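You operate a simulated robot arm through the tools that you are given. There is no shell and no other tool. Be economical: measure what you need, move in short steps, check, and stop when the job is done.

You run a simulated two-armed robot. Do the job below in one go: nothing can be reset, and whatever is moved stays where it is left.

## Task
Take the hollow wooden block and put it in the hay net. Take the small brown brush on the black tub and put it away on the top of the grey plank shelf. Take the pale wood stick and leave it on the middle of the brown bench. Pick up the short blue pipe with one hand, pass it to the other hand and put it on the top of the steel bench. Take the blue box and leave it on the top of the brown ledge. Take the black sleeve and put it on the top of the long rack. Put the white block marked pads on top of the green tin. Take the blue squeeze bottle and leave it in the black tub. Put the blue brush on the top of the grey plank shelf away on the top of the steel bench. Fetch the grey cap with a tab and set it on the top of the grey square table. Any order will do. Set down upright: blue box, white block marked pads, blue squeeze bottle.

Only the result counts: the job must be done as asked and must still hold three seconds after the hand-in. Knocking over, shifting, dropping, spilling or breaking anything else fails it. A push-on lid holds only when it is set on centred and level and pressed home; a screw cap is set on level and turned clockwise until tight.

## Robot
Two 7-joint arms with two-finger parallel grippers on one trunk, on a base that drives. Base frame: it is fixed to the floor where the robot stands at the start and does not move with it; the origin is under the middle of the robot, x ahead of it, y to its left, z up; the surface under the hand at the start is at about z = 0.805. Readings come in m, degrees, newtons and seconds.
The left shoulder is at the start at [0.08, 0.131, 0.947], the right one opposite. With the tool pointing down near the work surface each hand reaches from about 0.4 to 0.86 m from the robot's upright axis, wherever it stands, measured 20 degrees to its own side. Places, roughly: black sleeve (8x8x7 cm) [2.3, -1.1, 0.8]; black tub [0.4, 0.7, 0.4]; blue box [2.25, -0.5, 0.75]; blue brush (6x5x14 cm) [-2.8, 1.5, 0.8]; blue squeeze bottle (5x5x15 cm) [-1.7, -0.8, 0.6]; green tin [-2, -0.75, 0.5]; grey cap with a tab [-1.75, 4, 0.75]; hay net (26x18 cm) [1.7, 2.2, 0.68]; hollow wooden block (10x10x6 cm) [0.6, 0, 1.2]; middle of the brown bench [4.2, 2.9, 0.8]; pale wood stick (5x4x24 cm) [3.4, 4.6, 0.9]; short blue pipe (3x3x13 cm) [2.3, 0.1, 0.9]; small brown brush (6x5x14 cm) [0.3, 0.6, 0.4]; top of the brown ledge [0.5, -0.2, 0.8]; top of the grey plank shelf [-2.7, 1.3, 0.7]; top of the grey square table [0.3, 4.6, 0.8]; top of the long rack [2.3, 1.4, 0.8]; top of the steel bench (84x22 cm) [3.2, -1.54, 0.8]; white block marked pads [-1.5, -0.5, 0.5]. Payload 1.57 kg a hand.
The TCP of each hand is the grasp point between the finger pads, 0.03 m short of the fingertips. In the tool frame z runs along the fingers and y along their closing line. The gripper opens to 0.11 m. The fingers are 0.024 m wide and 0.012 m thick; the gripper's body (0.048 by 0.112 m) begins 0.078 m behind the TCP.
Orientation is that of the tool frame in the base frame, as a unit quaternion [w, x, y, z]. With the fingers straight down and closing along the base's y, the tool's x points along the base's -x, its y along +y and its z along -z.

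## Interface
- The arms move only by the tool nudge_tool. It takes "left_rows", "right_rows" or both (then of equal length, played together; a hand with none holds still); each is a list of rows, each an object (a shift or turn left out is 0, a gripper value left out holds the last) with "jaw": the gripper command, from -1 (shut) to 1 (fully open), values between in proportion; "linear": the shift along the tool's x, y, z in m, a list of three; "angular": the turn, a rotation vector about the tool's x, y, z in degrees, a list of three. In form: [{"jaw": jaw, "linear": [dx, dy, dz], "angular": [wx, wy, wz]}, ...]. A call has 1 to 12 rows; each row is the pose to reach, as a shift and turn from the pose commanded when the call began, along the tool's axes at that moment. Rows are played at 5 a second. More than 0.05 m and 8.6 degrees between two rows, or a gripper value outside its range, and nothing of the call is played. A pose out of reach is approached as far as the arm can. The call stops where the force on the tool passes 40 N (or 10 N more than at its start, if that is more) or the arm is blocked; 0.2 s more then pass. The fingers move at their own pace (about 0.108 m/s each) and stop on an object; they squeeze with about 35 N. The grip force told is the motor's: it shows also when the fingers shut on nothing. Time passes only in rows, and 0.2 s behind the last, so rows that repeat a pose let the fingers close. The reply holds the time, the measured pose of the TCP, the force on the tool along the base axes, the opening and the grip force, in the units named above and with some noise, with the torque about the TCP (base axes, N m) and any sound that the robot's microphone picked up.
- Cameras (640 x 400 px; columns grow to the right, rows downward): "scene" is now at [-0.0495, 0.0058, 1.4303]; the picture's right is [0.05, -1.00, 0.00], its down [-0.46, -0.02, -0.89] and it looks along [0.89, 0.05, -0.46] (base axes); focal length 214 px, centre (320, 200). "left" rides on the left gripper at [0.07, -0.016, -0.141] in its tool frame; the picture's right is [0.23, 0.97, 0.00], its down [-0.86, 0.20, -0.48] and it looks along [-0.47, 0.11, 0.88] (tool axes); focal length 222 px, centre (320, 200). "right" rides on the right gripper at [0.07, 0.016, -0.141] in its tool frame; the picture's right is [-0.23, 0.97, 0.00], its down [-0.86, -0.20, -0.48] and it looks along [-0.47, -0.11, 0.88] (tool axes); focal length 222 px, centre (320, 200). There is no depth. A picture from a camera that has moved, and an enlarged one, comes with that camera's place and axes in the base frame and with its lens.
- get_image(camera): a new picture of that camera. It takes no simulated time.
- base_move(legs): drives the robot by 1 to 6 legs, each [ahead, left, turn to the left] in m, m and degrees, along the robot's own axes; the way and the turn of a leg run together, so that a leg with both is an arc; at most 1.5 m and 180 degrees a leg. The arms and the cameras ride along, it lands a little off, and it stops where it bumps. It gives what a move gives.
- pan_tilt(pan, tilt): turns the head with the scene camera to pan (to the left, within 109 degrees either way) and tilt (down, from -29 to 69), counted from straight ahead of the robot. It gives what a move gives.
- close_up(camera, box): a new picture of the part [left, top, right, bottom] of that camera's present view, enlarged. It takes no simulated time.
- finish_job(): hands the job in; it is judged then, once.

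Work in short steps. Places have to be worked out from the pictures, the camera data and where the tool is seen: move nearer, look again, correct. Check each grasp and each placing, and mend what went wrong. You have 535 turns and 328 pictures in all, those below and enlarged ones among them. Open the grippers and draw the arms clear of the work before you hand the job in, unless the task says otherwise; then end with one line.

The tools are called after ">>>" by a JSON object that holds its "method" and its "body". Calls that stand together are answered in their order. nudge_tool: Moves the arms, as the interface text tells. Its arguments: {"type":"object","properties":{"left_rows":{"type":"array","items":{"type":"object","properties":{"jaw":{"type":"number"},"linear":{"type":"array","items":{"type":"number"}},"angular":{"type":"array","items":{"type":"number"}}}}},"right_rows":{"type":"array","items":{"type":"object","properties":{"jaw":{"type":"number"},"linear":{"type":"array","items":{"type":"number"}},"angular":{"type":"array","items":{"type":"number"}}}}}},"required":[]} The other tools are called the same way: base_move (legs) drives the base; pan_tilt (pan, tilt) turns the head that bears the scene camera; get_image (camera) takes a picture; close_up (camera, box) takes an enlarged picture of a part of a camera's view; finish_job () hands the job in.

At the start:

```text
time: 0.0
left_position: [0.308, 0.4105, 1.3504]
left_ee_rot: [-0.001, -0.001, 1.0, 0.0]
left_force: [0.3, 0.9, -0.3]
left_torque: [0.0, 0.02, -0.02]
left_opening: 0.1101
left_grasp_force: 0.1
right_position: [0.4322, 0.0271, 1.3829]
right_ee_rot: [0.0, 0.0, 1.0, -0.001]
right_force: [0.3, 0.9, -0.6]
right_torque: [-0.02, -0.02, 0.03]
right_opening: 0.1099
right_grasp_force: 0.0
robot x, y, heading: [-0.0012, 0.0013, -0.0]
head pan, tilt: [2.9, 27.4]
```

scene: 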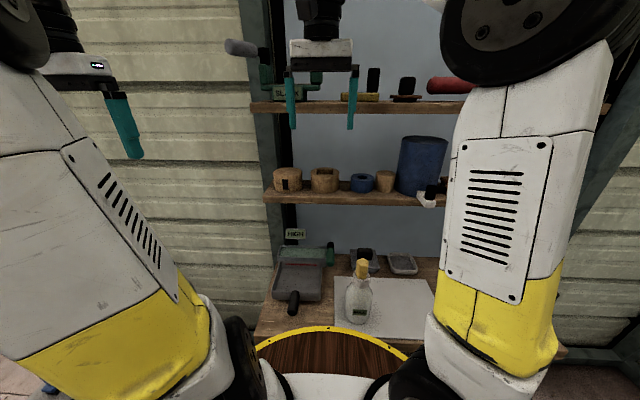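
right: 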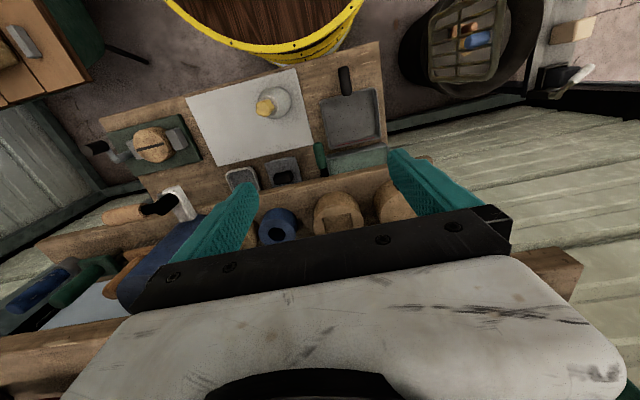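
left: 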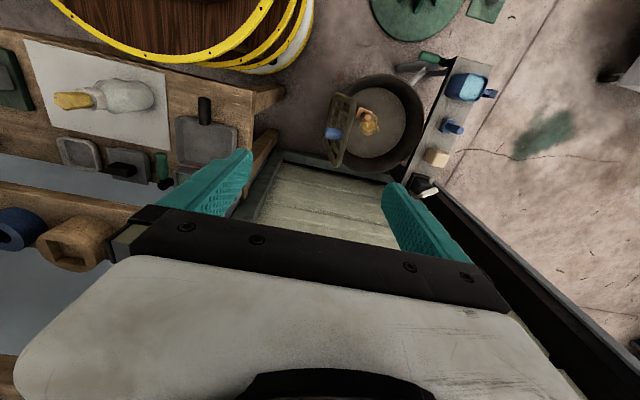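

The shelf in front holds several round wooden pieces and a hollow block. I'll enlarge that part to identify them.

>>> {"method": "close_up", "body": {"camera": "scene", "box": [230, 60, 470, 340]}}

>>> {"method": "close_up", "body": {"camera": "left", "box": [300, 40, 520, 210]}}

```text
1.43 times, centred on (350, 200) of scene
camera zoom: at [-0.0495, 0.0058, 1.4303], right [0.05, -1.0, 0.0], down [-0.46, -0.02, -0.89], along [0.89, 0.05, -0.46], focal length 306 px, centre (277, 200)
```

zoom: 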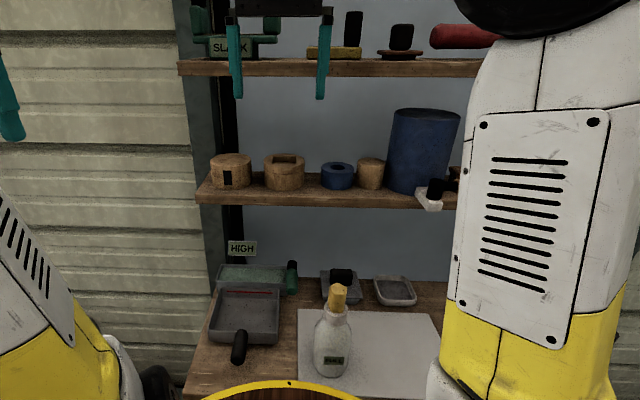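

```text
2.35 times, centred on (410, 125) of left
camera zoom: at [0.2387, 0.3932, 1.4915], right [-0.23, 0.97, 0.0], down [0.86, 0.2, 0.48], along [0.47, 0.11, -0.88], focal length 523 px, centre (108, 376)
```

zoom: 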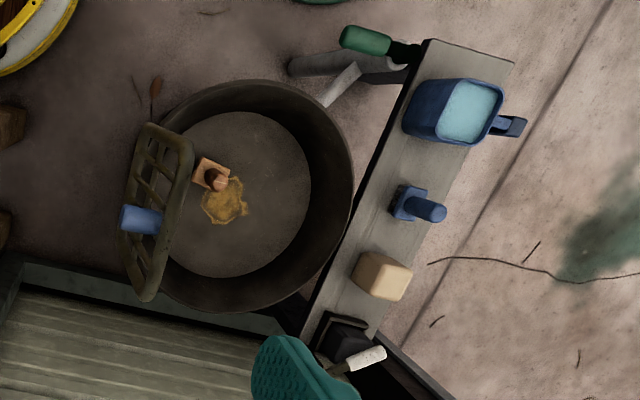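

The block with a square hole is near [0.6, 0.03, 1.17]. I'll enlarge it and look around to learn the surroundings.

>>> {"method": "close_up", "body": {"camera": "scene", "box": [260, 150, 410, 220]}}

>>> {"method": "close_up", "body": {"camera": "right", "box": [220, 150, 440, 260]}}

>>> {"method": "pan_tilt", "body": {"pan": 60, "tilt": 35}}

>>> {"method": "get_image", "body": {"camera": "scene"}}

>>> {"method": "pan_tilt", "body": {"pan": 105, "tilt": 20}}

>>> {"method": "get_image", "body": {"camera": "scene"}}

>>> {"method": "pan_tilt", "body": {"pan": -80, "tilt": 20}}

>>> {"method": "get_image", "body": {"camera": "scene"}}

```text
4.27 times, centred on (335, 185) of scene
camera zoom: at [-0.0495, 0.0058, 1.4303], right [0.05, -1.0, 0.0], down [-0.46, -0.02, -0.89], along [0.89, 0.05, -0.46], focal length 915 px, centre (256, 264)
```

zoom: 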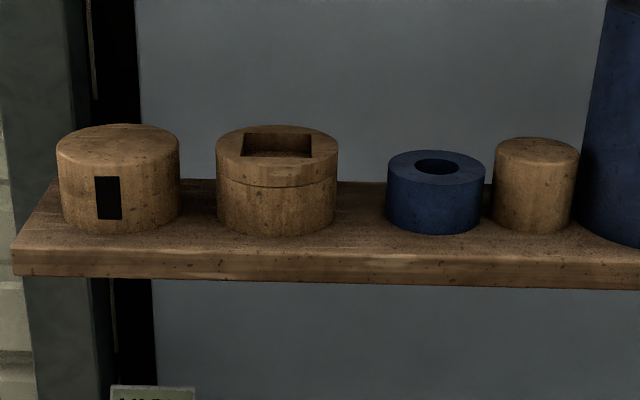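

```text
2.91 times, centred on (330, 205) of right
camera zoom: at [0.3617, 0.0437, 1.5235], right [0.23, 0.97, 0.0], down [0.86, -0.2, 0.48], along [0.47, -0.11, -0.88], focal length 646 px, centre (291, 186)
```

zoom: 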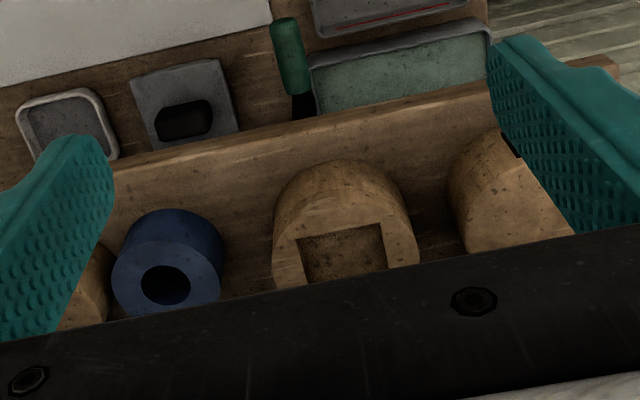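

```text
time: 1.3
left_position: [0.3084, 0.4099, 1.3489]
left_ee_rot: [0.0, 0.0, 1.0, 0.0]
left_force: [0.5, -0.1, 0.2]
left_torque: [0.03, 0.01, 0.04]
left_opening: 0.11
left_grasp_force: 0.2
right_position: [0.4329, 0.0271, 1.3826]
right_ee_rot: [0.0, 0.0, 1.0, 0.0]
right_force: [-0.3, -0.3, 0.2]
right_torque: [0.01, -0.01, 0.01]
right_opening: 0.1101
right_grasp_force: 0.0
robot x, y, heading: [-0.0038, -0.0008, 0.1]
head pan, tilt: [60.0, 35.0]
```

```text
320 pictures are left
camera scene: at [-0.0967, 0.0774, 1.4184], right [0.87, -0.5, 0.0], down [-0.29, -0.5, -0.82], along [0.41, 0.71, -0.57], focal length 214 px, centre (320, 200)
```

scene: 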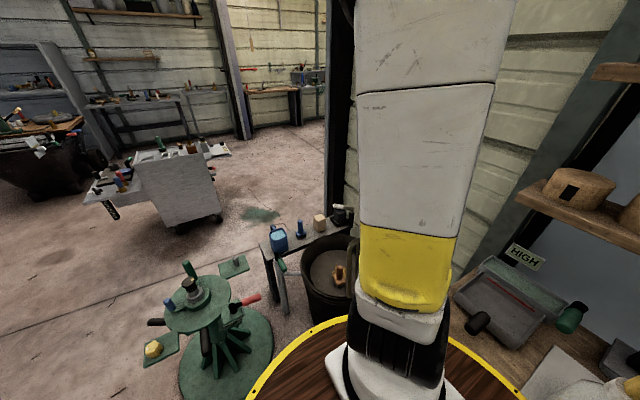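

```text
time: 2.4
left_position: [0.3078, 0.4092, 1.35]
left_ee_rot: [0.0, -0.001, 1.0, 0.0]
left_force: [0.1, 0.0, -0.2]
left_torque: [0.02, -0.05, -0.03]
left_opening: 0.1098
left_grasp_force: 0.1
right_position: [0.4312, 0.0277, 1.3818]
right_ee_rot: [0.0, 0.0, 1.0, -0.001]
right_force: [0.0, 0.6, -0.5]
right_torque: [0.01, 0.0, 0.01]
right_opening: 0.11
right_grasp_force: 0.0
robot x, y, heading: [-0.0002, 0.0018, -0.2]
head pan, tilt: [105.0, 20.0]
```

```text
319 pictures are left
camera scene: at [-0.1648, 0.0911, 1.4422], right [0.97, 0.26, 0.0], down [0.09, -0.33, -0.94], along [-0.24, 0.91, -0.34], focal length 214 px, centre (320, 200)
```

scene: 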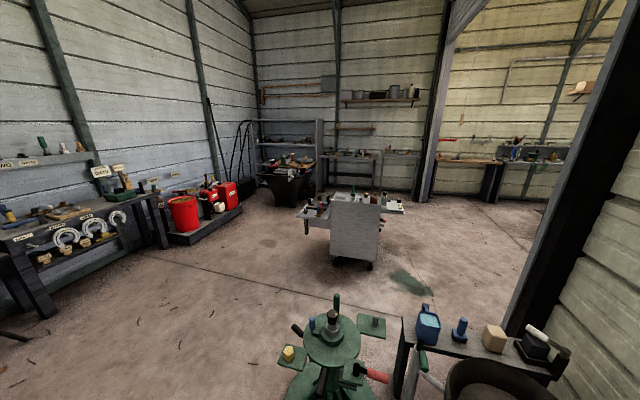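

```text
time: 5.1
left_position: [0.308, 0.4087, 1.3497]
left_ee_rot: [0.0, 0.0, 1.0, 0.0]
left_force: [1.0, 0.0, 0.0]
left_torque: [0.02, -0.02, 0.0]
left_opening: 0.1101
left_grasp_force: 0.0
right_position: [0.4336, 0.0269, 1.382]
right_ee_rot: [0.0, 0.0, 1.0, 0.001]
right_force: [-0.6, -0.6, 0.6]
right_torque: [0.01, -0.02, -0.01]
right_opening: 0.11
right_grasp_force: 0.1
robot x, y, heading: [-0.0031, -0.0036, 0.1]
head pan, tilt: [-80.0, 20.0]
```

```text
318 pictures are left
camera scene: at [-0.1246, -0.0905, 1.4423], right [-0.98, -0.17, 0.0], down [-0.06, 0.34, -0.94], along [0.16, -0.93, -0.34], focal length 214 px, centre (320, 200)
```

scene: 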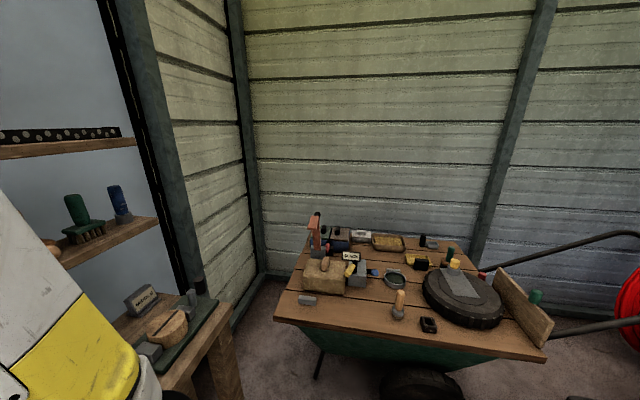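

Hollow block: top centre about (0.595, 0.025, 1.193). I'll tilt the right hand to 30° below horizontal and back off in front of the shelf.

>>> {"method": "nudge_tool", "body": {"right_rows": [{"jaw": 1, "linear": [0.004, 0, 0.017], "angular": [0, -7.5, 0]}, {"linear": [0.008, 0, 0.034], "angular": [0, -15, 0]}, {"linear": [0.012, 0, 0.05], "angular": [0, -22.5, 0]}, {"linear": [0.016, 0, 0.067], "angular": [0, -30, 0]}, {"linear": [0.02, 0, 0.084], "angular": [0, -37.5, 0]}, {"linear": [0.024, 0, 0.1], "angular": [0, -45, 0]}, {"linear": [0.028, 0, 0.117], "angular": [0, -52.5, 0]}, {"linear": [0.032, -0.002, 0.133], "angular": [0, -60, 0]}, {"linear": [0.032, -0.002, 0.133], "angular": [0, -60, 0]}]}}

>>> {"method": "get_image", "body": {"camera": "right"}}

>>> {"method": "pan_tilt", "body": {"pan": 0, "tilt": 27}}

>>> {"method": "get_image", "body": {"camera": "scene"}}

```text
time: 7.1
left_position: [0.3066, 0.4087, 1.3503]
left_ee_rot: [0.001, 0.001, 1.0, 0.0]
left_force: [-0.9, 0.6, 0.1]
left_torque: [0.01, 0.0, -0.01]
left_opening: 0.11
left_grasp_force: 0.1
right_position: [0.4002, 0.0251, 1.2502]
right_ee_rot: [0.5, 0.0, 0.866, 0.0]
right_force: [0.2, 0.3, -0.5]
right_torque: [-0.02, 0.0, -0.02]
right_opening: 0.11
right_grasp_force: 0.0
robot x, y, heading: [0.0001, 0.0013, -0.0]
head pan, tilt: [-80.0, 20.0]
```

```text
317 pictures are left
camera right: at [0.2422, 0.0422, 1.2605], right [0.11, 0.97, 0.2], down [0.01, -0.2, 0.98], along [0.99, -0.11, -0.03], focal length 222 px, centre (320, 200)
```

right: 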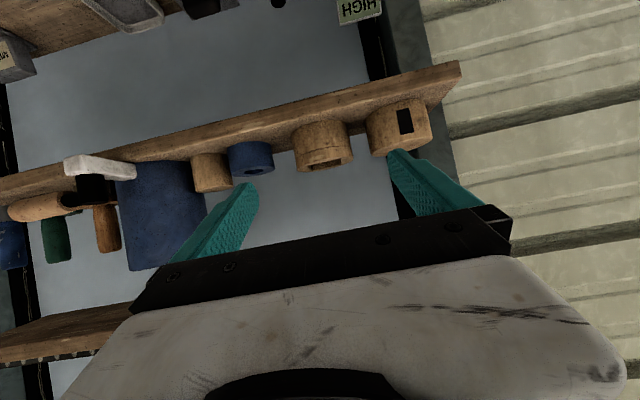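

```text
time: 8.7
left_position: [0.3074, 0.409, 1.3495]
left_ee_rot: [0.0, 0.0, 1.0, 0.0]
left_force: [0.5, 0.4, 0.1]
left_torque: [0.02, -0.04, -0.02]
left_opening: 0.1099
left_grasp_force: 0.1
right_position: [0.4, 0.0243, 1.2508]
right_ee_rot: [0.5, 0.0, 0.866, 0.0]
right_force: [-0.3, 0.5, -0.2]
right_torque: [0.0, 0.02, 0.02]
right_opening: 0.1099
right_grasp_force: 0.0
robot x, y, heading: [0.0, 0.0011, 0.1]
head pan, tilt: [0.0, 27.0]
```

```text
316 pictures are left
camera scene: at [-0.0493, 0.0011, 1.431], right [0.0, -1.0, 0.0], down [-0.45, 0.0, -0.89], along [0.89, 0.0, -0.45], focal length 214 px, centre (320, 200)
```

scene: 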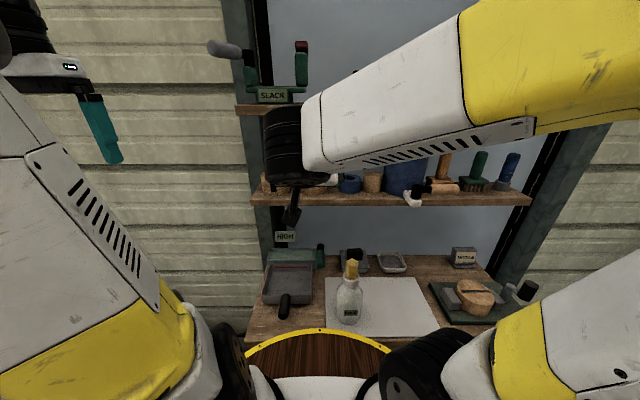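

The estimate agrees (y ≈ 0.024). I'll advance along the tool axis halfway, checking before enclosing.

>>> {"method": "nudge_tool", "body": {"right_rows": [{"linear": [-0.013, 0, 0.03]}, {"linear": [-0.026, 0, 0.07]}, {"linear": [-0.026, 0, 0.11]}, {"linear": [-0.026, 0, 0.13]}]}}

>>> {"method": "get_image", "body": {"camera": "right"}}

```text
time: 9.7
left_position: [0.3068, 0.4102, 1.3504]
left_ee_rot: [0.0, 0.0, 1.0, 0.0]
left_force: [-0.7, -0.4, -0.2]
left_torque: [-0.04, -0.03, 0.02]
left_opening: 0.1097
left_grasp_force: 0.0
right_position: [0.5266, 0.0225, 1.2079]
right_ee_rot: [0.499, 0.0, 0.866, 0.0]
right_force: [-0.4, 0.4, 0.4]
right_torque: [0.03, 0.02, 0.03]
right_opening: 0.1098
right_grasp_force: 0.1
robot x, y, heading: [0.0003, 0.0026, -0.1]
head pan, tilt: [0.0, 27.0]
```

```text
315 pictures are left
camera right: at [0.3684, 0.0406, 1.2174], right [0.11, 0.97, 0.2], down [0.01, -0.2, 0.98], along [0.99, -0.11, -0.04], focal length 222 px, centre (320, 200)
```

right: 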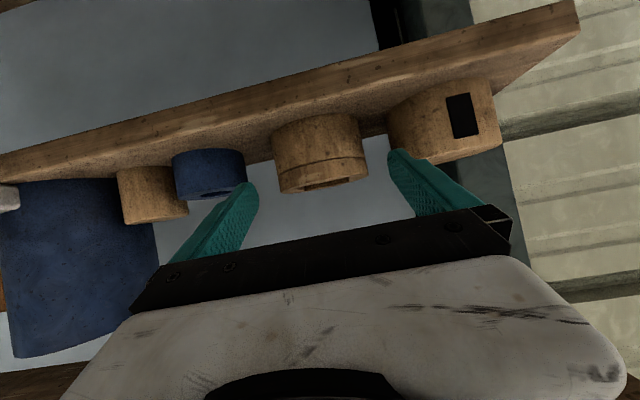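

Block spans y −0.021 to 0.072, with the neighbour's edge at ≈0.096. I'll narrow the jaw slightly, centre to y=0.025, advance and close.

>>> {"method": "nudge_tool", "body": {"right_rows": [{"jaw": 0.87, "linear": [0, 0.0025, 0]}, {"linear": [0, 0.0025, 0.02]}, {"linear": [0, 0.0025, 0.04]}, {"linear": [0, 0.0025, 0.06]}, {"linear": [0, 0.0025, 0.081]}, {"linear": [0, 0.0025, 0.081]}, {"jaw": -1, "linear": [0, 0.0025, 0.081]}, {"linear": [0, 0.0025, 0.081]}, {"linear": [0, 0.0025, 0.081]}]}}

>>> {"method": "get_image", "body": {"camera": "right"}}

```text
time: 11.7
left_position: [0.3072, 0.409, 1.3505]
left_ee_rot: [0.0, 0.0, 1.0, 0.0]
left_force: [-0.6, 0.6, 0.0]
left_torque: [0.0, -0.02, 0.0]
left_opening: 0.1097
left_grasp_force: 0.1
right_position: [0.5965, 0.0267, 1.1669]
right_ee_rot: [0.5, 0.0, 0.866, 0.0]
right_force: [1.2, -1.3, 1.0]
right_torque: [0.02, -0.1, -0.01]
right_opening: 0.0916
right_grasp_force: 35.0
robot x, y, heading: [0.003, -0.0029, -0.1]
head pan, tilt: [0.0, 27.0]
```

```text
314 pictures are left
camera right: at [0.4379, 0.044, 1.1768], right [0.11, 0.97, 0.2], down [0.01, -0.2, 0.98], along [0.99, -0.11, -0.04], focal length 222 px, centre (320, 200)
```

right: 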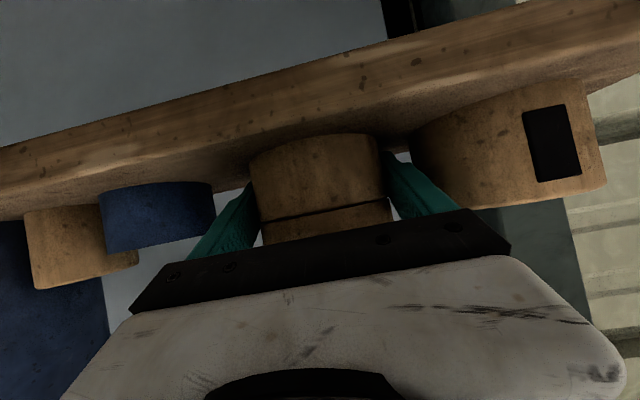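

Held at 0.092 m. Lift a bit and withdraw straight back.

>>> {"method": "nudge_tool", "body": {"right_rows": [{"linear": [-0.013, 0, -0.0075]}, {"linear": [-0.026, 0, -0.015]}, {"linear": [-0.006, 0, -0.05]}, {"linear": [0.014, 0, -0.085]}, {"linear": [0.034, 0, -0.12]}, {"linear": [0.054, 0, -0.154]}, {"linear": [0.074, 0, -0.189]}, {"linear": [0.074, 0, -0.189]}]}}

>>> {"method": "get_image", "body": {"camera": "right"}}

```text
time: 13.5
left_position: [0.3073, 0.4077, 1.3501]
left_ee_rot: [0.0, 0.0, 1.0, 0.0]
left_force: [0.0, -0.1, -1.1]
left_torque: [-0.01, 0.02, 0.05]
left_opening: 0.1098
left_grasp_force: 0.1
right_position: [0.3939, 0.0267, 1.1969]
right_ee_rot: [0.5, 0.0, 0.866, -0.001]
right_force: [-0.4, 0.4, -2.0]
right_torque: [0.0, 0.02, -0.02]
right_opening: 0.0913
right_grasp_force: 35.1
robot x, y, heading: [-0.0029, -0.0023, 0.1]
head pan, tilt: [0.0, 27.0]
```

```text
313 pictures are left
camera right: at [0.2352, 0.044, 1.2071], right [0.11, 0.97, 0.2], down [0.01, -0.2, 0.98], along [0.99, -0.11, -0.04], focal length 222 px, centre (320, 200)
```

right: 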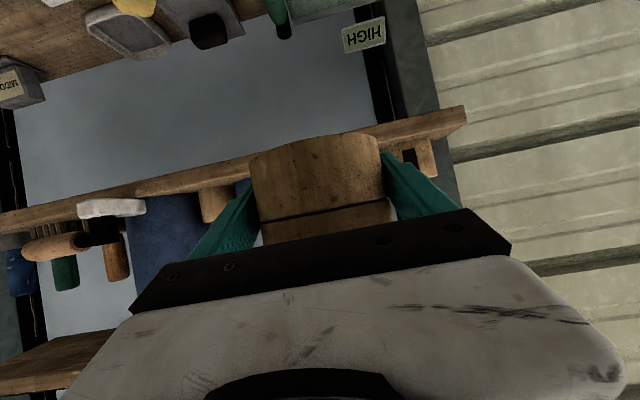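

Block is free of the shelf. Next the brown brush in the tub with the left hand: turn the base left by 40° and look.

>>> {"method": "base_move", "body": {"legs": [[0, 0, 40]]}}

>>> {"method": "pan_tilt", "body": {"pan": 20, "tilt": 55}}

>>> {"method": "get_image", "body": {"camera": "scene"}}

>>> {"method": "get_image", "body": {"camera": "left"}}

```text
time: 15.7
left_position: [-0.0317, 0.5112, 1.3506]
left_ee_rot: [0.0, -0.345, 0.938, -0.001]
left_force: [0.4, 0.0, 0.0]
left_torque: [-0.01, 0.03, 0.02]
left_opening: 0.1099
left_grasp_force: 0.1
right_position: [0.2832, 0.2755, 1.1974]
right_ee_rot: [0.47, -0.299, 0.813, 0.173]
right_force: [-0.3, -0.4, -2.4]
right_torque: [0.0, 0.03, -0.01]
right_opening: 0.0914
right_grasp_force: 35.0
robot x, y, heading: [0.0021, 0.0029, 40.6]
head pan, tilt: [0.0, 27.0]
```

```text
time: 16.7
left_position: [-0.031, 0.5105, 1.3502]
left_ee_rot: [0.0, -0.345, 0.939, 0.0]
left_force: [0.0, 0.3, -0.1]
left_torque: [0.0, 0.0, 0.02]
left_opening: 0.1101
left_grasp_force: 0.0
right_position: [0.2821, 0.276, 1.1974]
right_ee_rot: [0.469, -0.299, 0.813, 0.173]
right_force: [0.4, 0.0, -1.1]
right_torque: [-0.05, 0.02, -0.01]
right_opening: 0.0915
right_grasp_force: 35.1
robot x, y, heading: [-0.0035, -0.0007, 40.5]
head pan, tilt: [20.0, 55.0]
```

```text
312 pictures are left
camera scene: at [-0.0719, -0.0268, 1.3902], right [0.87, -0.49, 0.0], down [-0.4, -0.71, -0.57], along [0.28, 0.5, -0.82], focal length 214 px, centre (320, 200)
```

scene: 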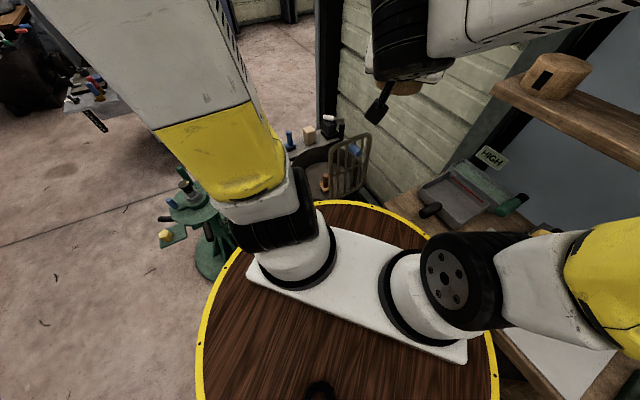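

```text
311 pictures are left
camera left: at [-0.0727, 0.4538, 1.4915], right [-0.8, 0.59, 0.0], down [0.52, 0.71, 0.48], along [0.28, 0.38, -0.88], focal length 222 px, centre (320, 200)
```

left: 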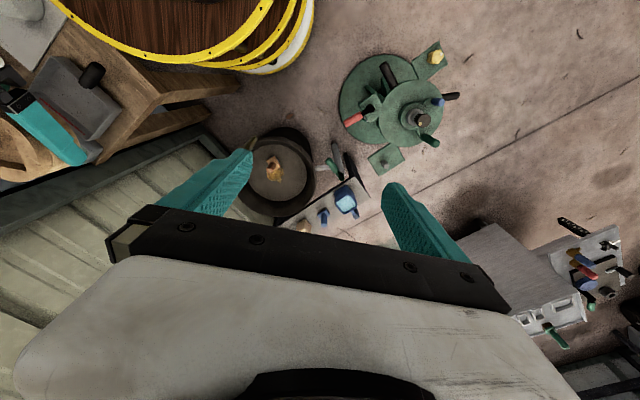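

The wood disc is the robot's own base. I'll zoom in on the tub from both cameras.

>>> {"method": "close_up", "body": {"camera": "scene", "box": [250, 110, 400, 220]}}

>>> {"method": "close_up", "body": {"camera": "left", "box": [220, 110, 370, 240]}}

```text
3.64 times, centred on (325, 165) of scene
camera zoom: at [-0.0719, -0.0268, 1.3902], right [0.87, -0.49, 0.0], down [-0.4, -0.71, -0.57], along [0.28, 0.5, -0.82], focal length 780 px, centre (302, 327)
```

zoom: 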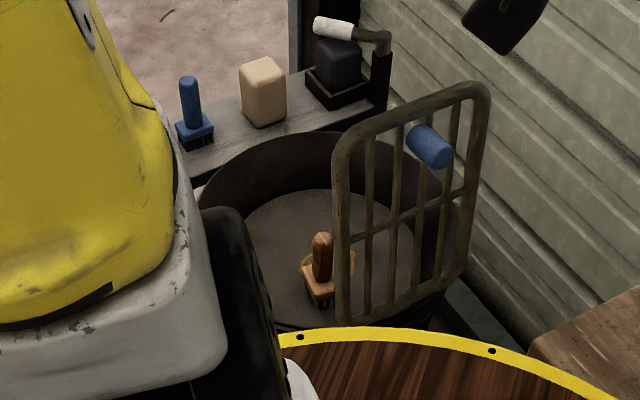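

```text
3.08 times, centred on (295, 175) of left
camera zoom: at [-0.0727, 0.4538, 1.4915], right [-0.8, 0.59, 0.0], down [0.52, 0.71, 0.48], along [0.28, 0.38, -0.88], focal length 684 px, centre (397, 277)
```

zoom: 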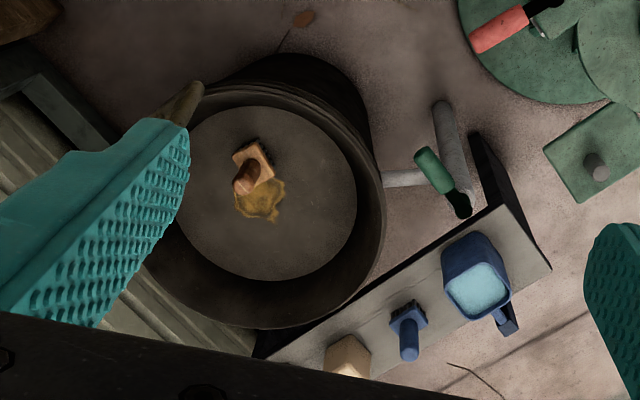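

The brown brush stands at about (0.312, 0.602), its top z≈0.556, with a tall grate at y≈0.507 beside it. I'll shift the base west and a bit north so the forearm comes in past the grate's end.

>>> {"method": "base_move", "body": {"legs": [[-0.049, 0.173, 0], [0, 0, -10]]}}

>>> {"method": "pan_tilt", "body": {"pan": 20, "tilt": 45}}

>>> {"method": "get_image", "body": {"camera": "scene"}}

>>> {"method": "get_image", "body": {"camera": "left"}}

```text
time: 18.9
left_position: [-0.09, 0.6099, 1.3496]
left_ee_rot: [0.0, -0.262, 0.965, -0.001]
left_force: [0.7, -0.5, 0.4]
left_torque: [-0.03, -0.01, -0.01]
left_opening: 0.1097
left_grasp_force: 0.0
right_position: [0.178, 0.3242, 1.1972]
right_ee_rot: [0.483, -0.227, 0.836, 0.131]
right_force: [-1.1, -0.6, -1.8]
right_torque: [-0.03, 0.02, 0.0]
right_opening: 0.0917
right_grasp_force: 35.5
robot x, y, heading: [-0.1474, 0.1003, 30.3]
head pan, tilt: [20.0, 55.0]
```

```text
time: 19.6
left_position: [-0.09, 0.6103, 1.3497]
left_ee_rot: [0.0, -0.261, 0.965, 0.0]
left_force: [0.8, -0.6, 0.2]
left_torque: [0.0, 0.0, 0.0]
left_opening: 0.11
left_grasp_force: 0.0
right_position: [0.1774, 0.3234, 1.1975]
right_ee_rot: [0.482, -0.227, 0.836, 0.131]
right_force: [-0.3, 0.4, -2.2]
right_torque: [-0.03, 0.04, 0.02]
right_opening: 0.0917
right_grasp_force: 34.7
robot x, y, heading: [-0.1486, 0.1048, 30.1]
head pan, tilt: [20.0, 45.0]
```

```text
308 pictures are left
camera scene: at [-0.219, 0.0945, 1.4035], right [0.77, -0.64, 0.0], down [-0.45, -0.54, -0.71], along [0.45, 0.54, -0.71], focal length 214 px, centre (320, 200)
```

scene: 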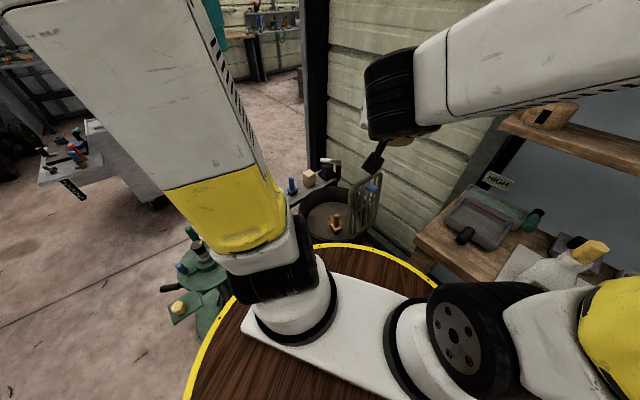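

```text
307 pictures are left
camera left: at [-0.1414, 0.561, 1.4915], right [-0.69, 0.73, 0.0], down [0.64, 0.6, 0.48], along [0.35, 0.33, -0.88], focal length 222 px, centre (320, 200)
```

left: 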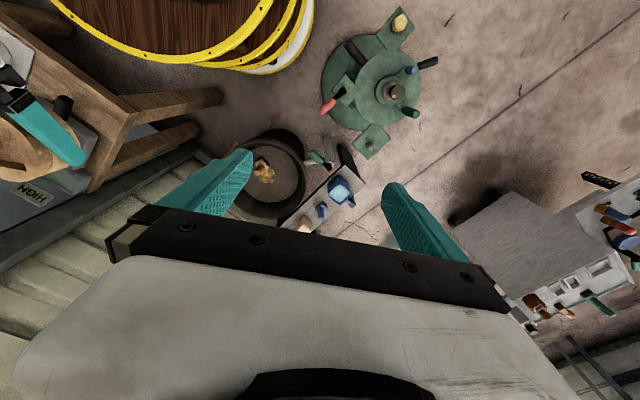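

Elbow-up posture is good. I'll bring the left hand over the brush at z≈0.95 while turning it so it closes along base y.

>>> {"method": "nudge_tool", "body": {"left_rows": [{"jaw": 0.2, "linear": [-0.0286, -0.0175, 0.0333], "angular": [0, 0, 2.5]}, {"linear": [-0.0572, -0.0349, 0.0667], "angular": [0, 0, 5]}, {"linear": [-0.0858, -0.0524, 0.1], "angular": [0, 0, 7.5]}, {"linear": [-0.1144, -0.0698, 0.1333], "angular": [0, 0, 10]}, {"linear": [-0.143, -0.0873, 0.1667], "angular": [0, 0, 12.5]}, {"linear": [-0.1717, -0.1048, 0.2], "angular": [0, 0, 15]}, {"linear": [-0.2003, -0.1222, 0.2333], "angular": [0, 0, 17.5]}, {"linear": [-0.2289, -0.1397, 0.2667], "angular": [0, 0, 20]}, {"linear": [-0.2575, -0.1571, 0.3], "angular": [0, 0, 22.5]}, {"linear": [-0.2861, -0.1746, 0.3333], "angular": [0, 0, 25]}, {"linear": [-0.3147, -0.192, 0.3667], "angular": [0, 0, 27.5]}, {"linear": [-0.3433, -0.2095, 0.4], "angular": [0, 0, 30]}]}}

>>> {"method": "get_image", "body": {"camera": "left"}}

>>> {"method": "get_image", "body": {"camera": "scene"}}

```text
time: 22.2
left_position: [0.3147, 0.6017, 0.9471]
left_ee_rot: [0.001, -0.003, 1.0, 0.0]
left_force: [-0.8, -0.1, 1.5]
left_torque: [0.01, 0.01, 0.03]
left_opening: 0.066
left_grasp_force: 0.0
right_position: [0.1767, 0.3242, 1.1977]
right_ee_rot: [0.482, -0.226, 0.836, 0.13]
right_force: [-0.4, -0.7, -2.6]
right_torque: [0.01, 0.02, -0.02]
right_opening: 0.0915
right_grasp_force: 34.6
robot x, y, heading: [-0.1487, 0.1044, 30.4]
head pan, tilt: [20.0, 45.0]
```

```text
306 pictures are left
camera left: at [0.2452, 0.5855, 1.0892], right [-0.23, 0.97, 0.0], down [0.85, 0.2, 0.48], along [0.47, 0.11, -0.88], focal length 222 px, centre (320, 200)
```

left: 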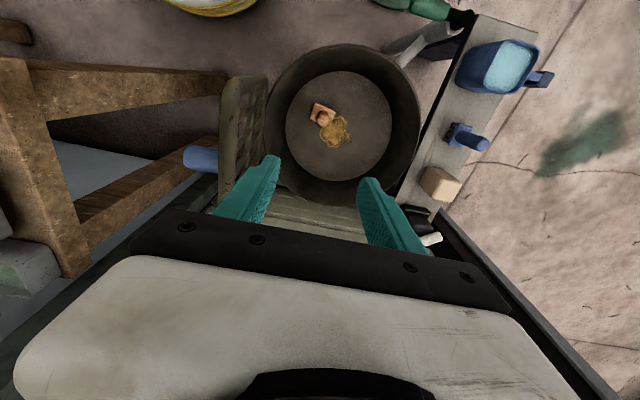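

```text
305 pictures are left
camera scene: at [-0.2194, 0.0944, 1.4036], right [0.77, -0.64, 0.0], down [-0.45, -0.54, -0.71], along [0.45, 0.54, -0.71], focal length 214 px, centre (320, 200)
```

scene: 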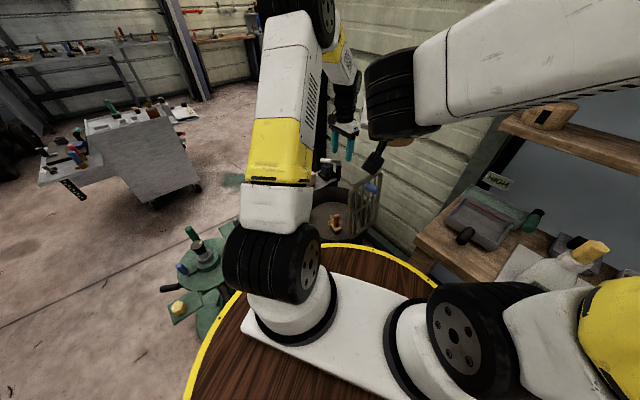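

Brush handle top appears at ≈(0.318, 0.606). Descend to z≈0.70 and recheck.

>>> {"method": "nudge_tool", "body": {"left_rows": [{"linear": [-0.002, 0.003, 0.05]}, {"linear": [-0.002, 0.003, 0.1]}, {"linear": [-0.002, 0.003, 0.15]}, {"linear": [-0.002, 0.003, 0.2]}, {"linear": [-0.002, 0.003, 0.25]}, {"linear": [-0.002, 0.003, 0.25]}]}}

>>> {"method": "get_image", "body": {"camera": "left"}}

>>> {"method": "close_up", "body": {"camera": "scene", "box": [260, 100, 440, 260]}}

```text
refused: row 1 steps farther than a row can; nothing moved
```

```text
304 pictures are left
camera left: at [0.2452, 0.5855, 1.0892], right [-0.23, 0.97, 0.0], down [0.85, 0.2, 0.48], along [0.47, 0.11, -0.88], focal length 222 px, centre (320, 200)
```

left: 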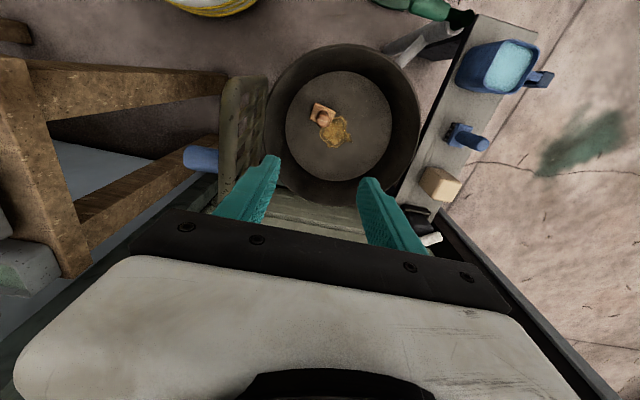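

```text
2.50 times, centred on (350, 180) of scene
camera zoom: at [-0.2194, 0.0944, 1.4036], right [0.77, -0.64, 0.0], down [-0.45, -0.54, -0.71], along [0.45, 0.54, -0.71], focal length 536 px, centre (245, 250)
```

zoom: 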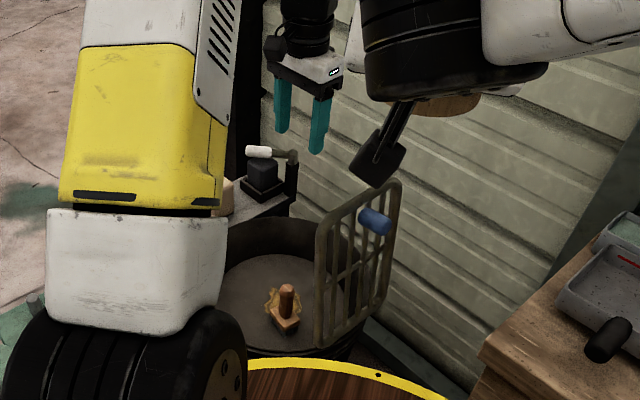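

Row limit is strict; use 0.048 m steps.

>>> {"method": "nudge_tool", "body": {"left_rows": [{"linear": [-0.002, 0.003, 0.048]}, {"linear": [-0.002, 0.003, 0.096]}, {"linear": [-0.002, 0.003, 0.144]}, {"linear": [-0.002, 0.003, 0.192]}, {"linear": [-0.002, 0.003, 0.24]}, {"linear": [-0.002, 0.003, 0.24]}]}}

>>> {"method": "get_image", "body": {"camera": "left"}}

>>> {"method": "close_up", "body": {"camera": "scene", "box": [260, 100, 440, 260]}}

```text
time: 23.6
left_position: [0.3148, 0.6062, 0.7078]
left_ee_rot: [0.0, -0.003, 1.0, 0.0]
left_force: [0.4, -0.2, 0.5]
left_torque: [0.02, 0.03, -0.02]
left_opening: 0.0661
left_grasp_force: 0.0
right_position: [0.1772, 0.3236, 1.197]
right_ee_rot: [0.482, -0.227, 0.836, 0.131]
right_force: [0.5, 0.2, -2.0]
right_torque: [-0.01, 0.03, 0.01]
right_opening: 0.0915
right_grasp_force: 34.5
robot x, y, heading: [-0.1492, 0.0986, 30.3]
head pan, tilt: [20.0, 45.0]
```

```text
302 pictures are left
camera left: at [0.2458, 0.5891, 0.8497], right [-0.23, 0.97, 0.0], down [0.85, 0.2, 0.48], along [0.47, 0.11, -0.88], focal length 222 px, centre (320, 200)
```

left: 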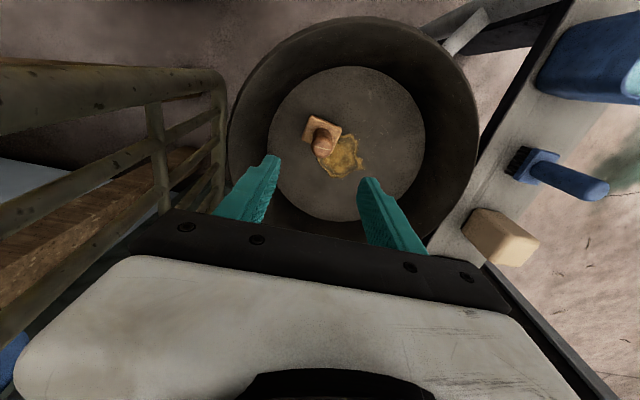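

```text
2.50 times, centred on (350, 180) of scene
camera zoom: at [-0.2189, 0.0945, 1.4036], right [0.77, -0.64, 0.0], down [-0.45, -0.54, -0.71], along [0.45, 0.54, -0.71], focal length 536 px, centre (245, 250)
```

zoom: 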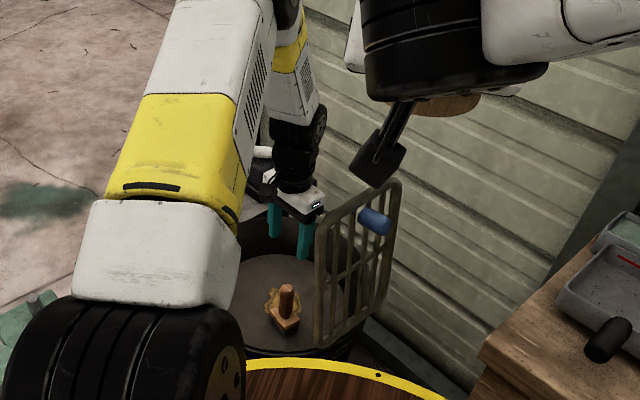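

Handle at ≈(0.318, 0.606). Descend to z≈0.53 and close.

>>> {"method": "nudge_tool", "body": {"left_rows": [{"linear": [-0.003, 0.001, 0.045]}, {"linear": [-0.003, 0.001, 0.09]}, {"linear": [-0.003, 0.001, 0.135]}, {"linear": [-0.003, 0.001, 0.177]}, {"linear": [-0.003, 0.001, 0.177]}, {"jaw": -1, "linear": [-0.003, 0.001, 0.177]}, {"linear": [-0.003, 0.001, 0.177]}, {"linear": [-0.003, 0.001, 0.177]}]}}

>>> {"method": "get_image", "body": {"camera": "left"}}

```text
time: 25.4
left_position: [0.3191, 0.6047, 0.531]
left_ee_rot: [0.0, -0.002, 1.0, 0.0]
left_force: [-0.7, 0.4, 0.4]
left_torque: [-0.01, 0.02, 0.02]
left_opening: 0.031
left_grasp_force: 34.6
right_position: [0.1775, 0.3235, 1.1973]
right_ee_rot: [0.483, -0.226, 0.836, 0.13]
right_force: [-0.5, 0.5, -2.3]
right_torque: [-0.02, 0.05, 0.01]
right_opening: 0.0915
right_grasp_force: 34.7
robot x, y, heading: [-0.1489, 0.0956, 30.4]
head pan, tilt: [20.0, 45.0]
```

```text
300 pictures are left
camera left: at [0.2501, 0.5882, 0.6727], right [-0.23, 0.97, 0.0], down [0.85, 0.2, 0.48], along [0.47, 0.11, -0.88], focal length 222 px, centre (320, 200)
```

left: 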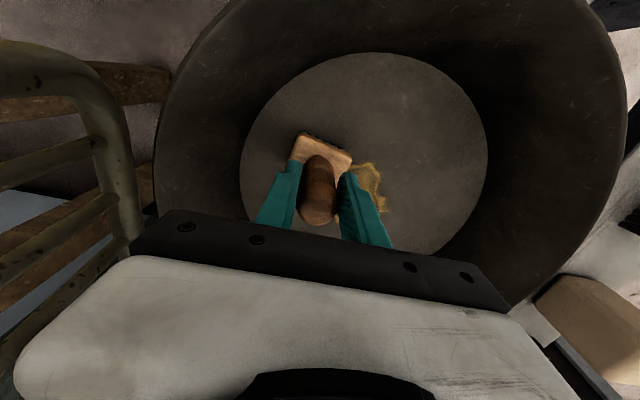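

Handle gripped (0.031 m). Lift straight up by 0.43 m.

>>> {"method": "nudge_tool", "body": {"left_rows": [{"linear": [0, 0, -0.048]}, {"linear": [0, 0, -0.096]}, {"linear": [0, 0, -0.144]}, {"linear": [0, 0, -0.192]}, {"linear": [0, 0, -0.24]}, {"linear": [0, 0, -0.288]}, {"linear": [0, 0, -0.336]}, {"linear": [0, 0, -0.384]}, {"linear": [0, 0, -0.432]}, {"linear": [0, 0, -0.48]}, {"linear": [0, 0, -0.48]}]}}

>>> {"method": "get_image", "body": {"camera": "left"}}

>>> {"method": "pan_tilt", "body": {"pan": 100, "tilt": 25}}

>>> {"method": "get_image", "body": {"camera": "scene"}}

```text
time: 27.8
left_position: [0.3187, 0.6056, 1.0122]
left_ee_rot: [0.001, -0.003, 1.0, -0.001]
left_force: [0.5, -0.4, -1.1]
left_torque: [-0.01, -0.01, 0.0]
left_opening: 0.0308
left_grasp_force: 35.3
right_position: [0.1769, 0.3235, 1.1971]
right_ee_rot: [0.483, -0.226, 0.836, 0.131]
right_force: [-0.2, -0.3, -2.9]
right_torque: [0.0, 0.0, -0.01]
right_opening: 0.0917
right_grasp_force: 35.3
robot x, y, heading: [-0.148, 0.1039, 30.2]
head pan, tilt: [20.0, 45.0]
```

```text
299 pictures are left
camera left: at [0.2499, 0.5897, 1.154], right [-0.23, 0.97, 0.0], down [0.85, 0.2, 0.48], along [0.47, 0.11, -0.88], focal length 222 px, centre (320, 200)
```

left: 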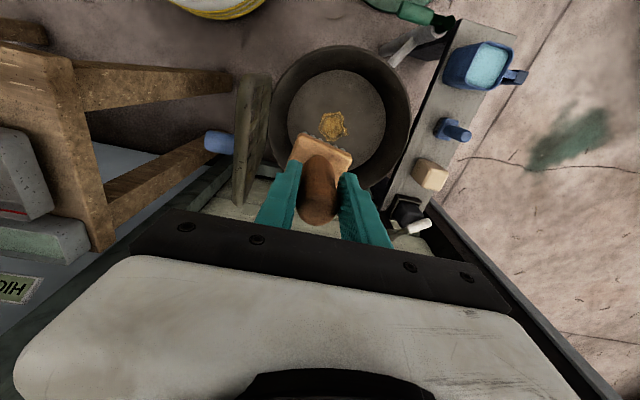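

```text
time: 29.3
left_position: [0.3178, 0.6055, 1.012]
left_ee_rot: [0.0, -0.003, 1.0, 0.0]
left_force: [0.8, -0.3, -1.4]
left_torque: [0.0, 0.02, 0.02]
left_opening: 0.0309
left_grasp_force: 34.8
right_position: [0.1776, 0.3244, 1.1961]
right_ee_rot: [0.483, -0.226, 0.836, 0.131]
right_force: [-0.8, 0.4, -2.4]
right_torque: [0.0, 0.0, -0.01]
right_opening: 0.0914
right_grasp_force: 35.2
robot x, y, heading: [-0.1456, 0.1033, 30.2]
head pan, tilt: [100.0, 25.0]
```

```text
298 pictures are left
camera scene: at [-0.3304, 0.1023, 1.4342], right [0.76, 0.65, 0.0], down [0.27, -0.32, -0.91], along [-0.59, 0.69, -0.42], focal length 214 px, centre (320, 200)
```

scene: 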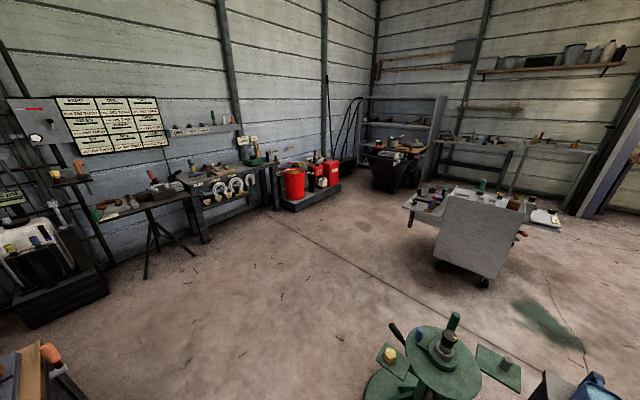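

Brush is out. I'll retract the left hand nearer the robot, then turn toward the west wall where the grey plank shelf is.

>>> {"method": "nudge_tool", "body": {"left_rows": [{"linear": [0.038, -0.022, -0.008]}, {"linear": [0.076, -0.044, -0.016]}, {"linear": [0.114, -0.066, -0.024]}, {"linear": [0.152, -0.088, -0.032]}, {"linear": [0.19, -0.11, -0.04]}]}}

>>> {"method": "base_move", "body": {"legs": [[0, 0, 150], [0.9, 0, 0]]}}

>>> {"method": "pan_tilt", "body": {"pan": -15, "tilt": 30}}

>>> {"method": "get_image", "body": {"camera": "scene"}}

>>> {"method": "pan_tilt", "body": {"pan": 40, "tilt": 35}}

>>> {"method": "get_image", "body": {"camera": "scene"}}

```text
time: 30.5
left_position: [0.1276, 0.4938, 1.0545]
left_ee_rot: [0.0, -0.003, 1.0, 0.0]
left_force: [0.9, 0.4, -1.7]
left_torque: [-0.01, 0.03, -0.02]
left_opening: 0.0312
left_grasp_force: 34.8
right_position: [0.1781, 0.3228, 1.197]
right_ee_rot: [0.482, -0.226, 0.836, 0.13]
right_force: [-0.6, 0.8, -2.5]
right_torque: [-0.01, 0.03, 0.01]
right_opening: 0.0914
right_grasp_force: 34.9
robot x, y, heading: [-0.1485, 0.1003, 30.0]
head pan, tilt: [100.0, 25.0]
```

```text
time: 41.3
left_position: [-1.4903, -0.0461, 1.0531]
left_ee_rot: [0.001, 0.961, -0.277, 0.0]
left_force: [0.0, -0.4, -2.0]
left_torque: [-0.01, -0.04, -0.01]
left_opening: 0.0311
left_grasp_force: 34.8
right_position: [-1.4389, 0.1247, 1.1971]
right_ee_rot: [-0.01, 0.866, -0.017, -0.5]
right_force: [0.7, -0.6, -1.8]
right_torque: [-0.01, 0.03, 0.02]
right_opening: 0.0916
right_grasp_force: 35.0
robot x, y, heading: [-1.0448, 0.1399, 177.9]
head pan, tilt: [100.0, 25.0]
```

```text
time: 43.2
left_position: [-1.4895, -0.0449, 1.0541]
left_ee_rot: [0.0, 0.961, -0.276, 0.0]
left_force: [-0.1, -0.2, -1.5]
left_torque: [0.02, -0.02, -0.01]
left_opening: 0.0311
left_grasp_force: 35.1
right_position: [-1.44, 0.1258, 1.1969]
right_ee_rot: [-0.01, 0.866, -0.017, -0.499]
right_force: [0.3, 0.0, -1.1]
right_torque: [0.05, 0.0, 0.03]
right_opening: 0.0913
right_grasp_force: 35.0
robot x, y, heading: [-1.0444, 0.1354, 178.0]
head pan, tilt: [-15.0, 30.0]
```

```text
297 pictures are left
camera scene: at [-0.9928, 0.1606, 1.4262], right [0.29, 0.96, 0.0], down [0.48, -0.15, -0.87], along [-0.83, 0.25, -0.5], focal length 214 px, centre (320, 200)
```

scene: 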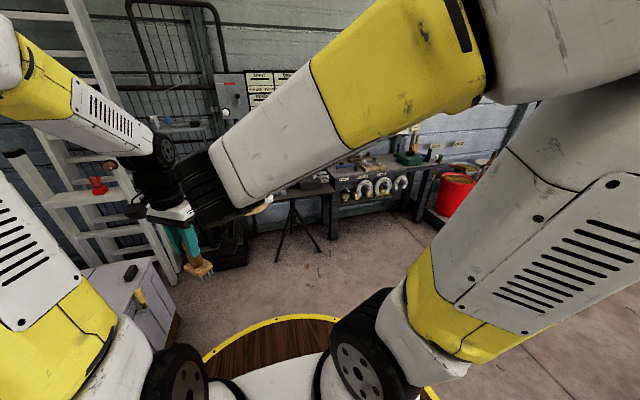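

```text
time: 44.5
left_position: [-1.4891, -0.0455, 1.0538]
left_ee_rot: [-0.001, 0.961, -0.277, 0.0]
left_force: [-0.9, 0.2, -1.0]
left_torque: [-0.04, -0.03, -0.01]
left_opening: 0.031
left_grasp_force: 35.0
right_position: [-1.4394, 0.1247, 1.1966]
right_ee_rot: [-0.01, 0.866, -0.016, -0.5]
right_force: [-0.1, -0.7, -1.1]
right_torque: [0.0, -0.01, 0.03]
right_opening: 0.0914
right_grasp_force: 34.8
robot x, y, heading: [-1.0456, 0.1362, 177.6]
head pan, tilt: [40.0, 35.0]
```

```text
296 pictures are left
camera scene: at [-0.9759, 0.08, 1.4184], right [-0.61, 0.79, 0.0], down [0.45, 0.35, -0.82], along [-0.65, -0.5, -0.57], focal length 214 px, centre (320, 200)
```

scene: 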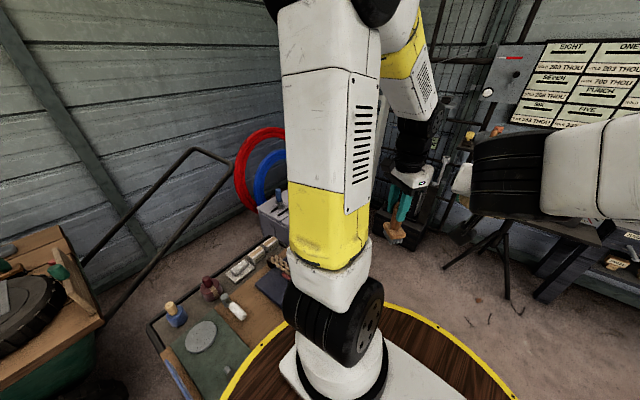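

The bench with horseshoes (front edge x≈−2.33, y 0.7–1.5) is the candidate shelf. I'll strafe north then advance partway and look.

>>> {"method": "base_move", "body": {"legs": [[0.1, -1.1, 0], [0.5, 0, 2]]}}

>>> {"method": "pan_tilt", "body": {"pan": 0, "tilt": 40}}

>>> {"method": "get_image", "body": {"camera": "scene"}}

>>> {"method": "get_image", "body": {"camera": "left"}}

>>> {"method": "get_image", "body": {"camera": "right"}}

```text
time: 52.8
left_position: [-2.0479, 1.055, 1.0527]
left_ee_rot: [0.0, 0.968, -0.251, -0.001]
left_force: [-0.8, 0.9, -1.4]
left_torque: [-0.01, -0.04, 0.0]
left_opening: 0.0311
left_grasp_force: 35.4
right_position: [-2.0079, 1.2279, 1.1979]
right_ee_rot: [0.005, 0.866, 0.007, -0.499]
right_force: [-0.1, 0.7, -2.6]
right_torque: [0.0, -0.02, 0.0]
right_opening: 0.0914
right_grasp_force: 35.2
robot x, y, heading: [-1.6133, 1.2618, -179.1]
head pan, tilt: [40.0, 35.0]
```

```text
time: 53.8
left_position: [-2.047, 1.0551, 1.0537]
left_ee_rot: [0.001, 0.968, -0.251, 0.001]
left_force: [0.1, 0.3, -1.8]
left_torque: [-0.01, -0.05, -0.01]
left_opening: 0.0308
left_grasp_force: 34.8
right_position: [-2.0069, 1.2275, 1.1973]
right_ee_rot: [0.003, 0.866, 0.006, -0.5]
right_force: [0.3, -1.3, -2.1]
right_torque: [0.04, 0.0, 0.05]
right_opening: 0.0914
right_grasp_force: 35.0
robot x, y, heading: [-1.613, 1.2587, -179.2]
head pan, tilt: [0.0, 40.0]
```

```text
295 pictures are left
camera scene: at [-1.56, 1.2633, 1.4109], right [-0.02, 1.0, 0.0], down [0.64, 0.01, -0.77], along [-0.77, -0.01, -0.64], focal length 214 px, centre (320, 200)
```

scene: 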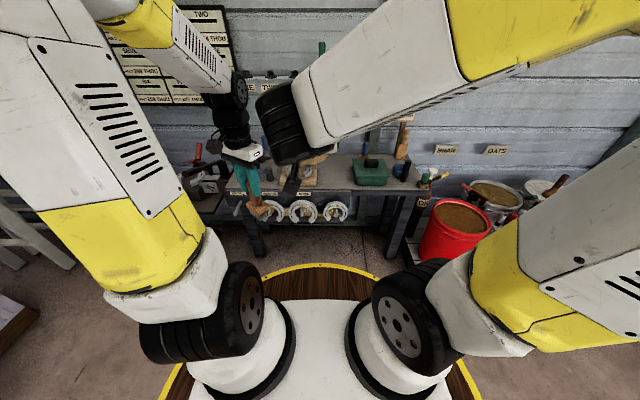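

```text
294 pictures are left
camera left: at [-1.9779, 1.0357, 1.1956], right [-0.27, -0.96, 0.0], down [-0.84, 0.24, 0.48], along [-0.46, 0.13, -0.88], focal length 222 px, centre (320, 200)
```

left: 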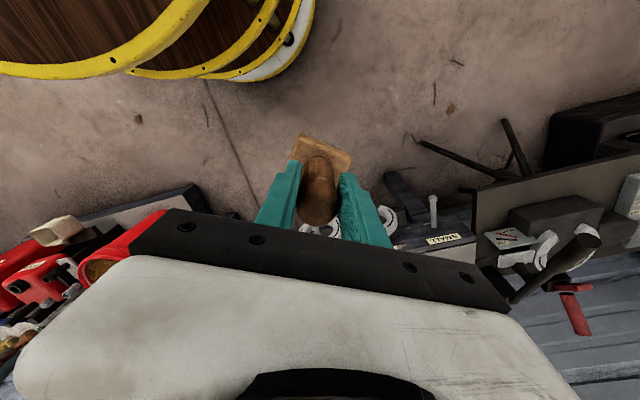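

```text
293 pictures are left
camera right: at [-1.8504, 1.2151, 1.2071], right [-0.1, -0.98, 0.2], down [-0.02, 0.2, 0.98], along [-0.99, 0.09, -0.04], focal length 222 px, centre (320, 200)
```

right: 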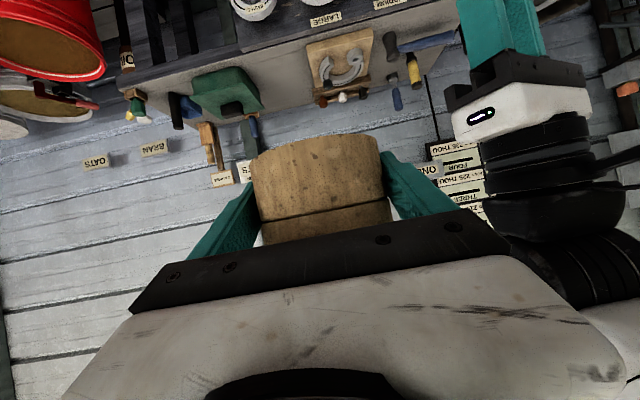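

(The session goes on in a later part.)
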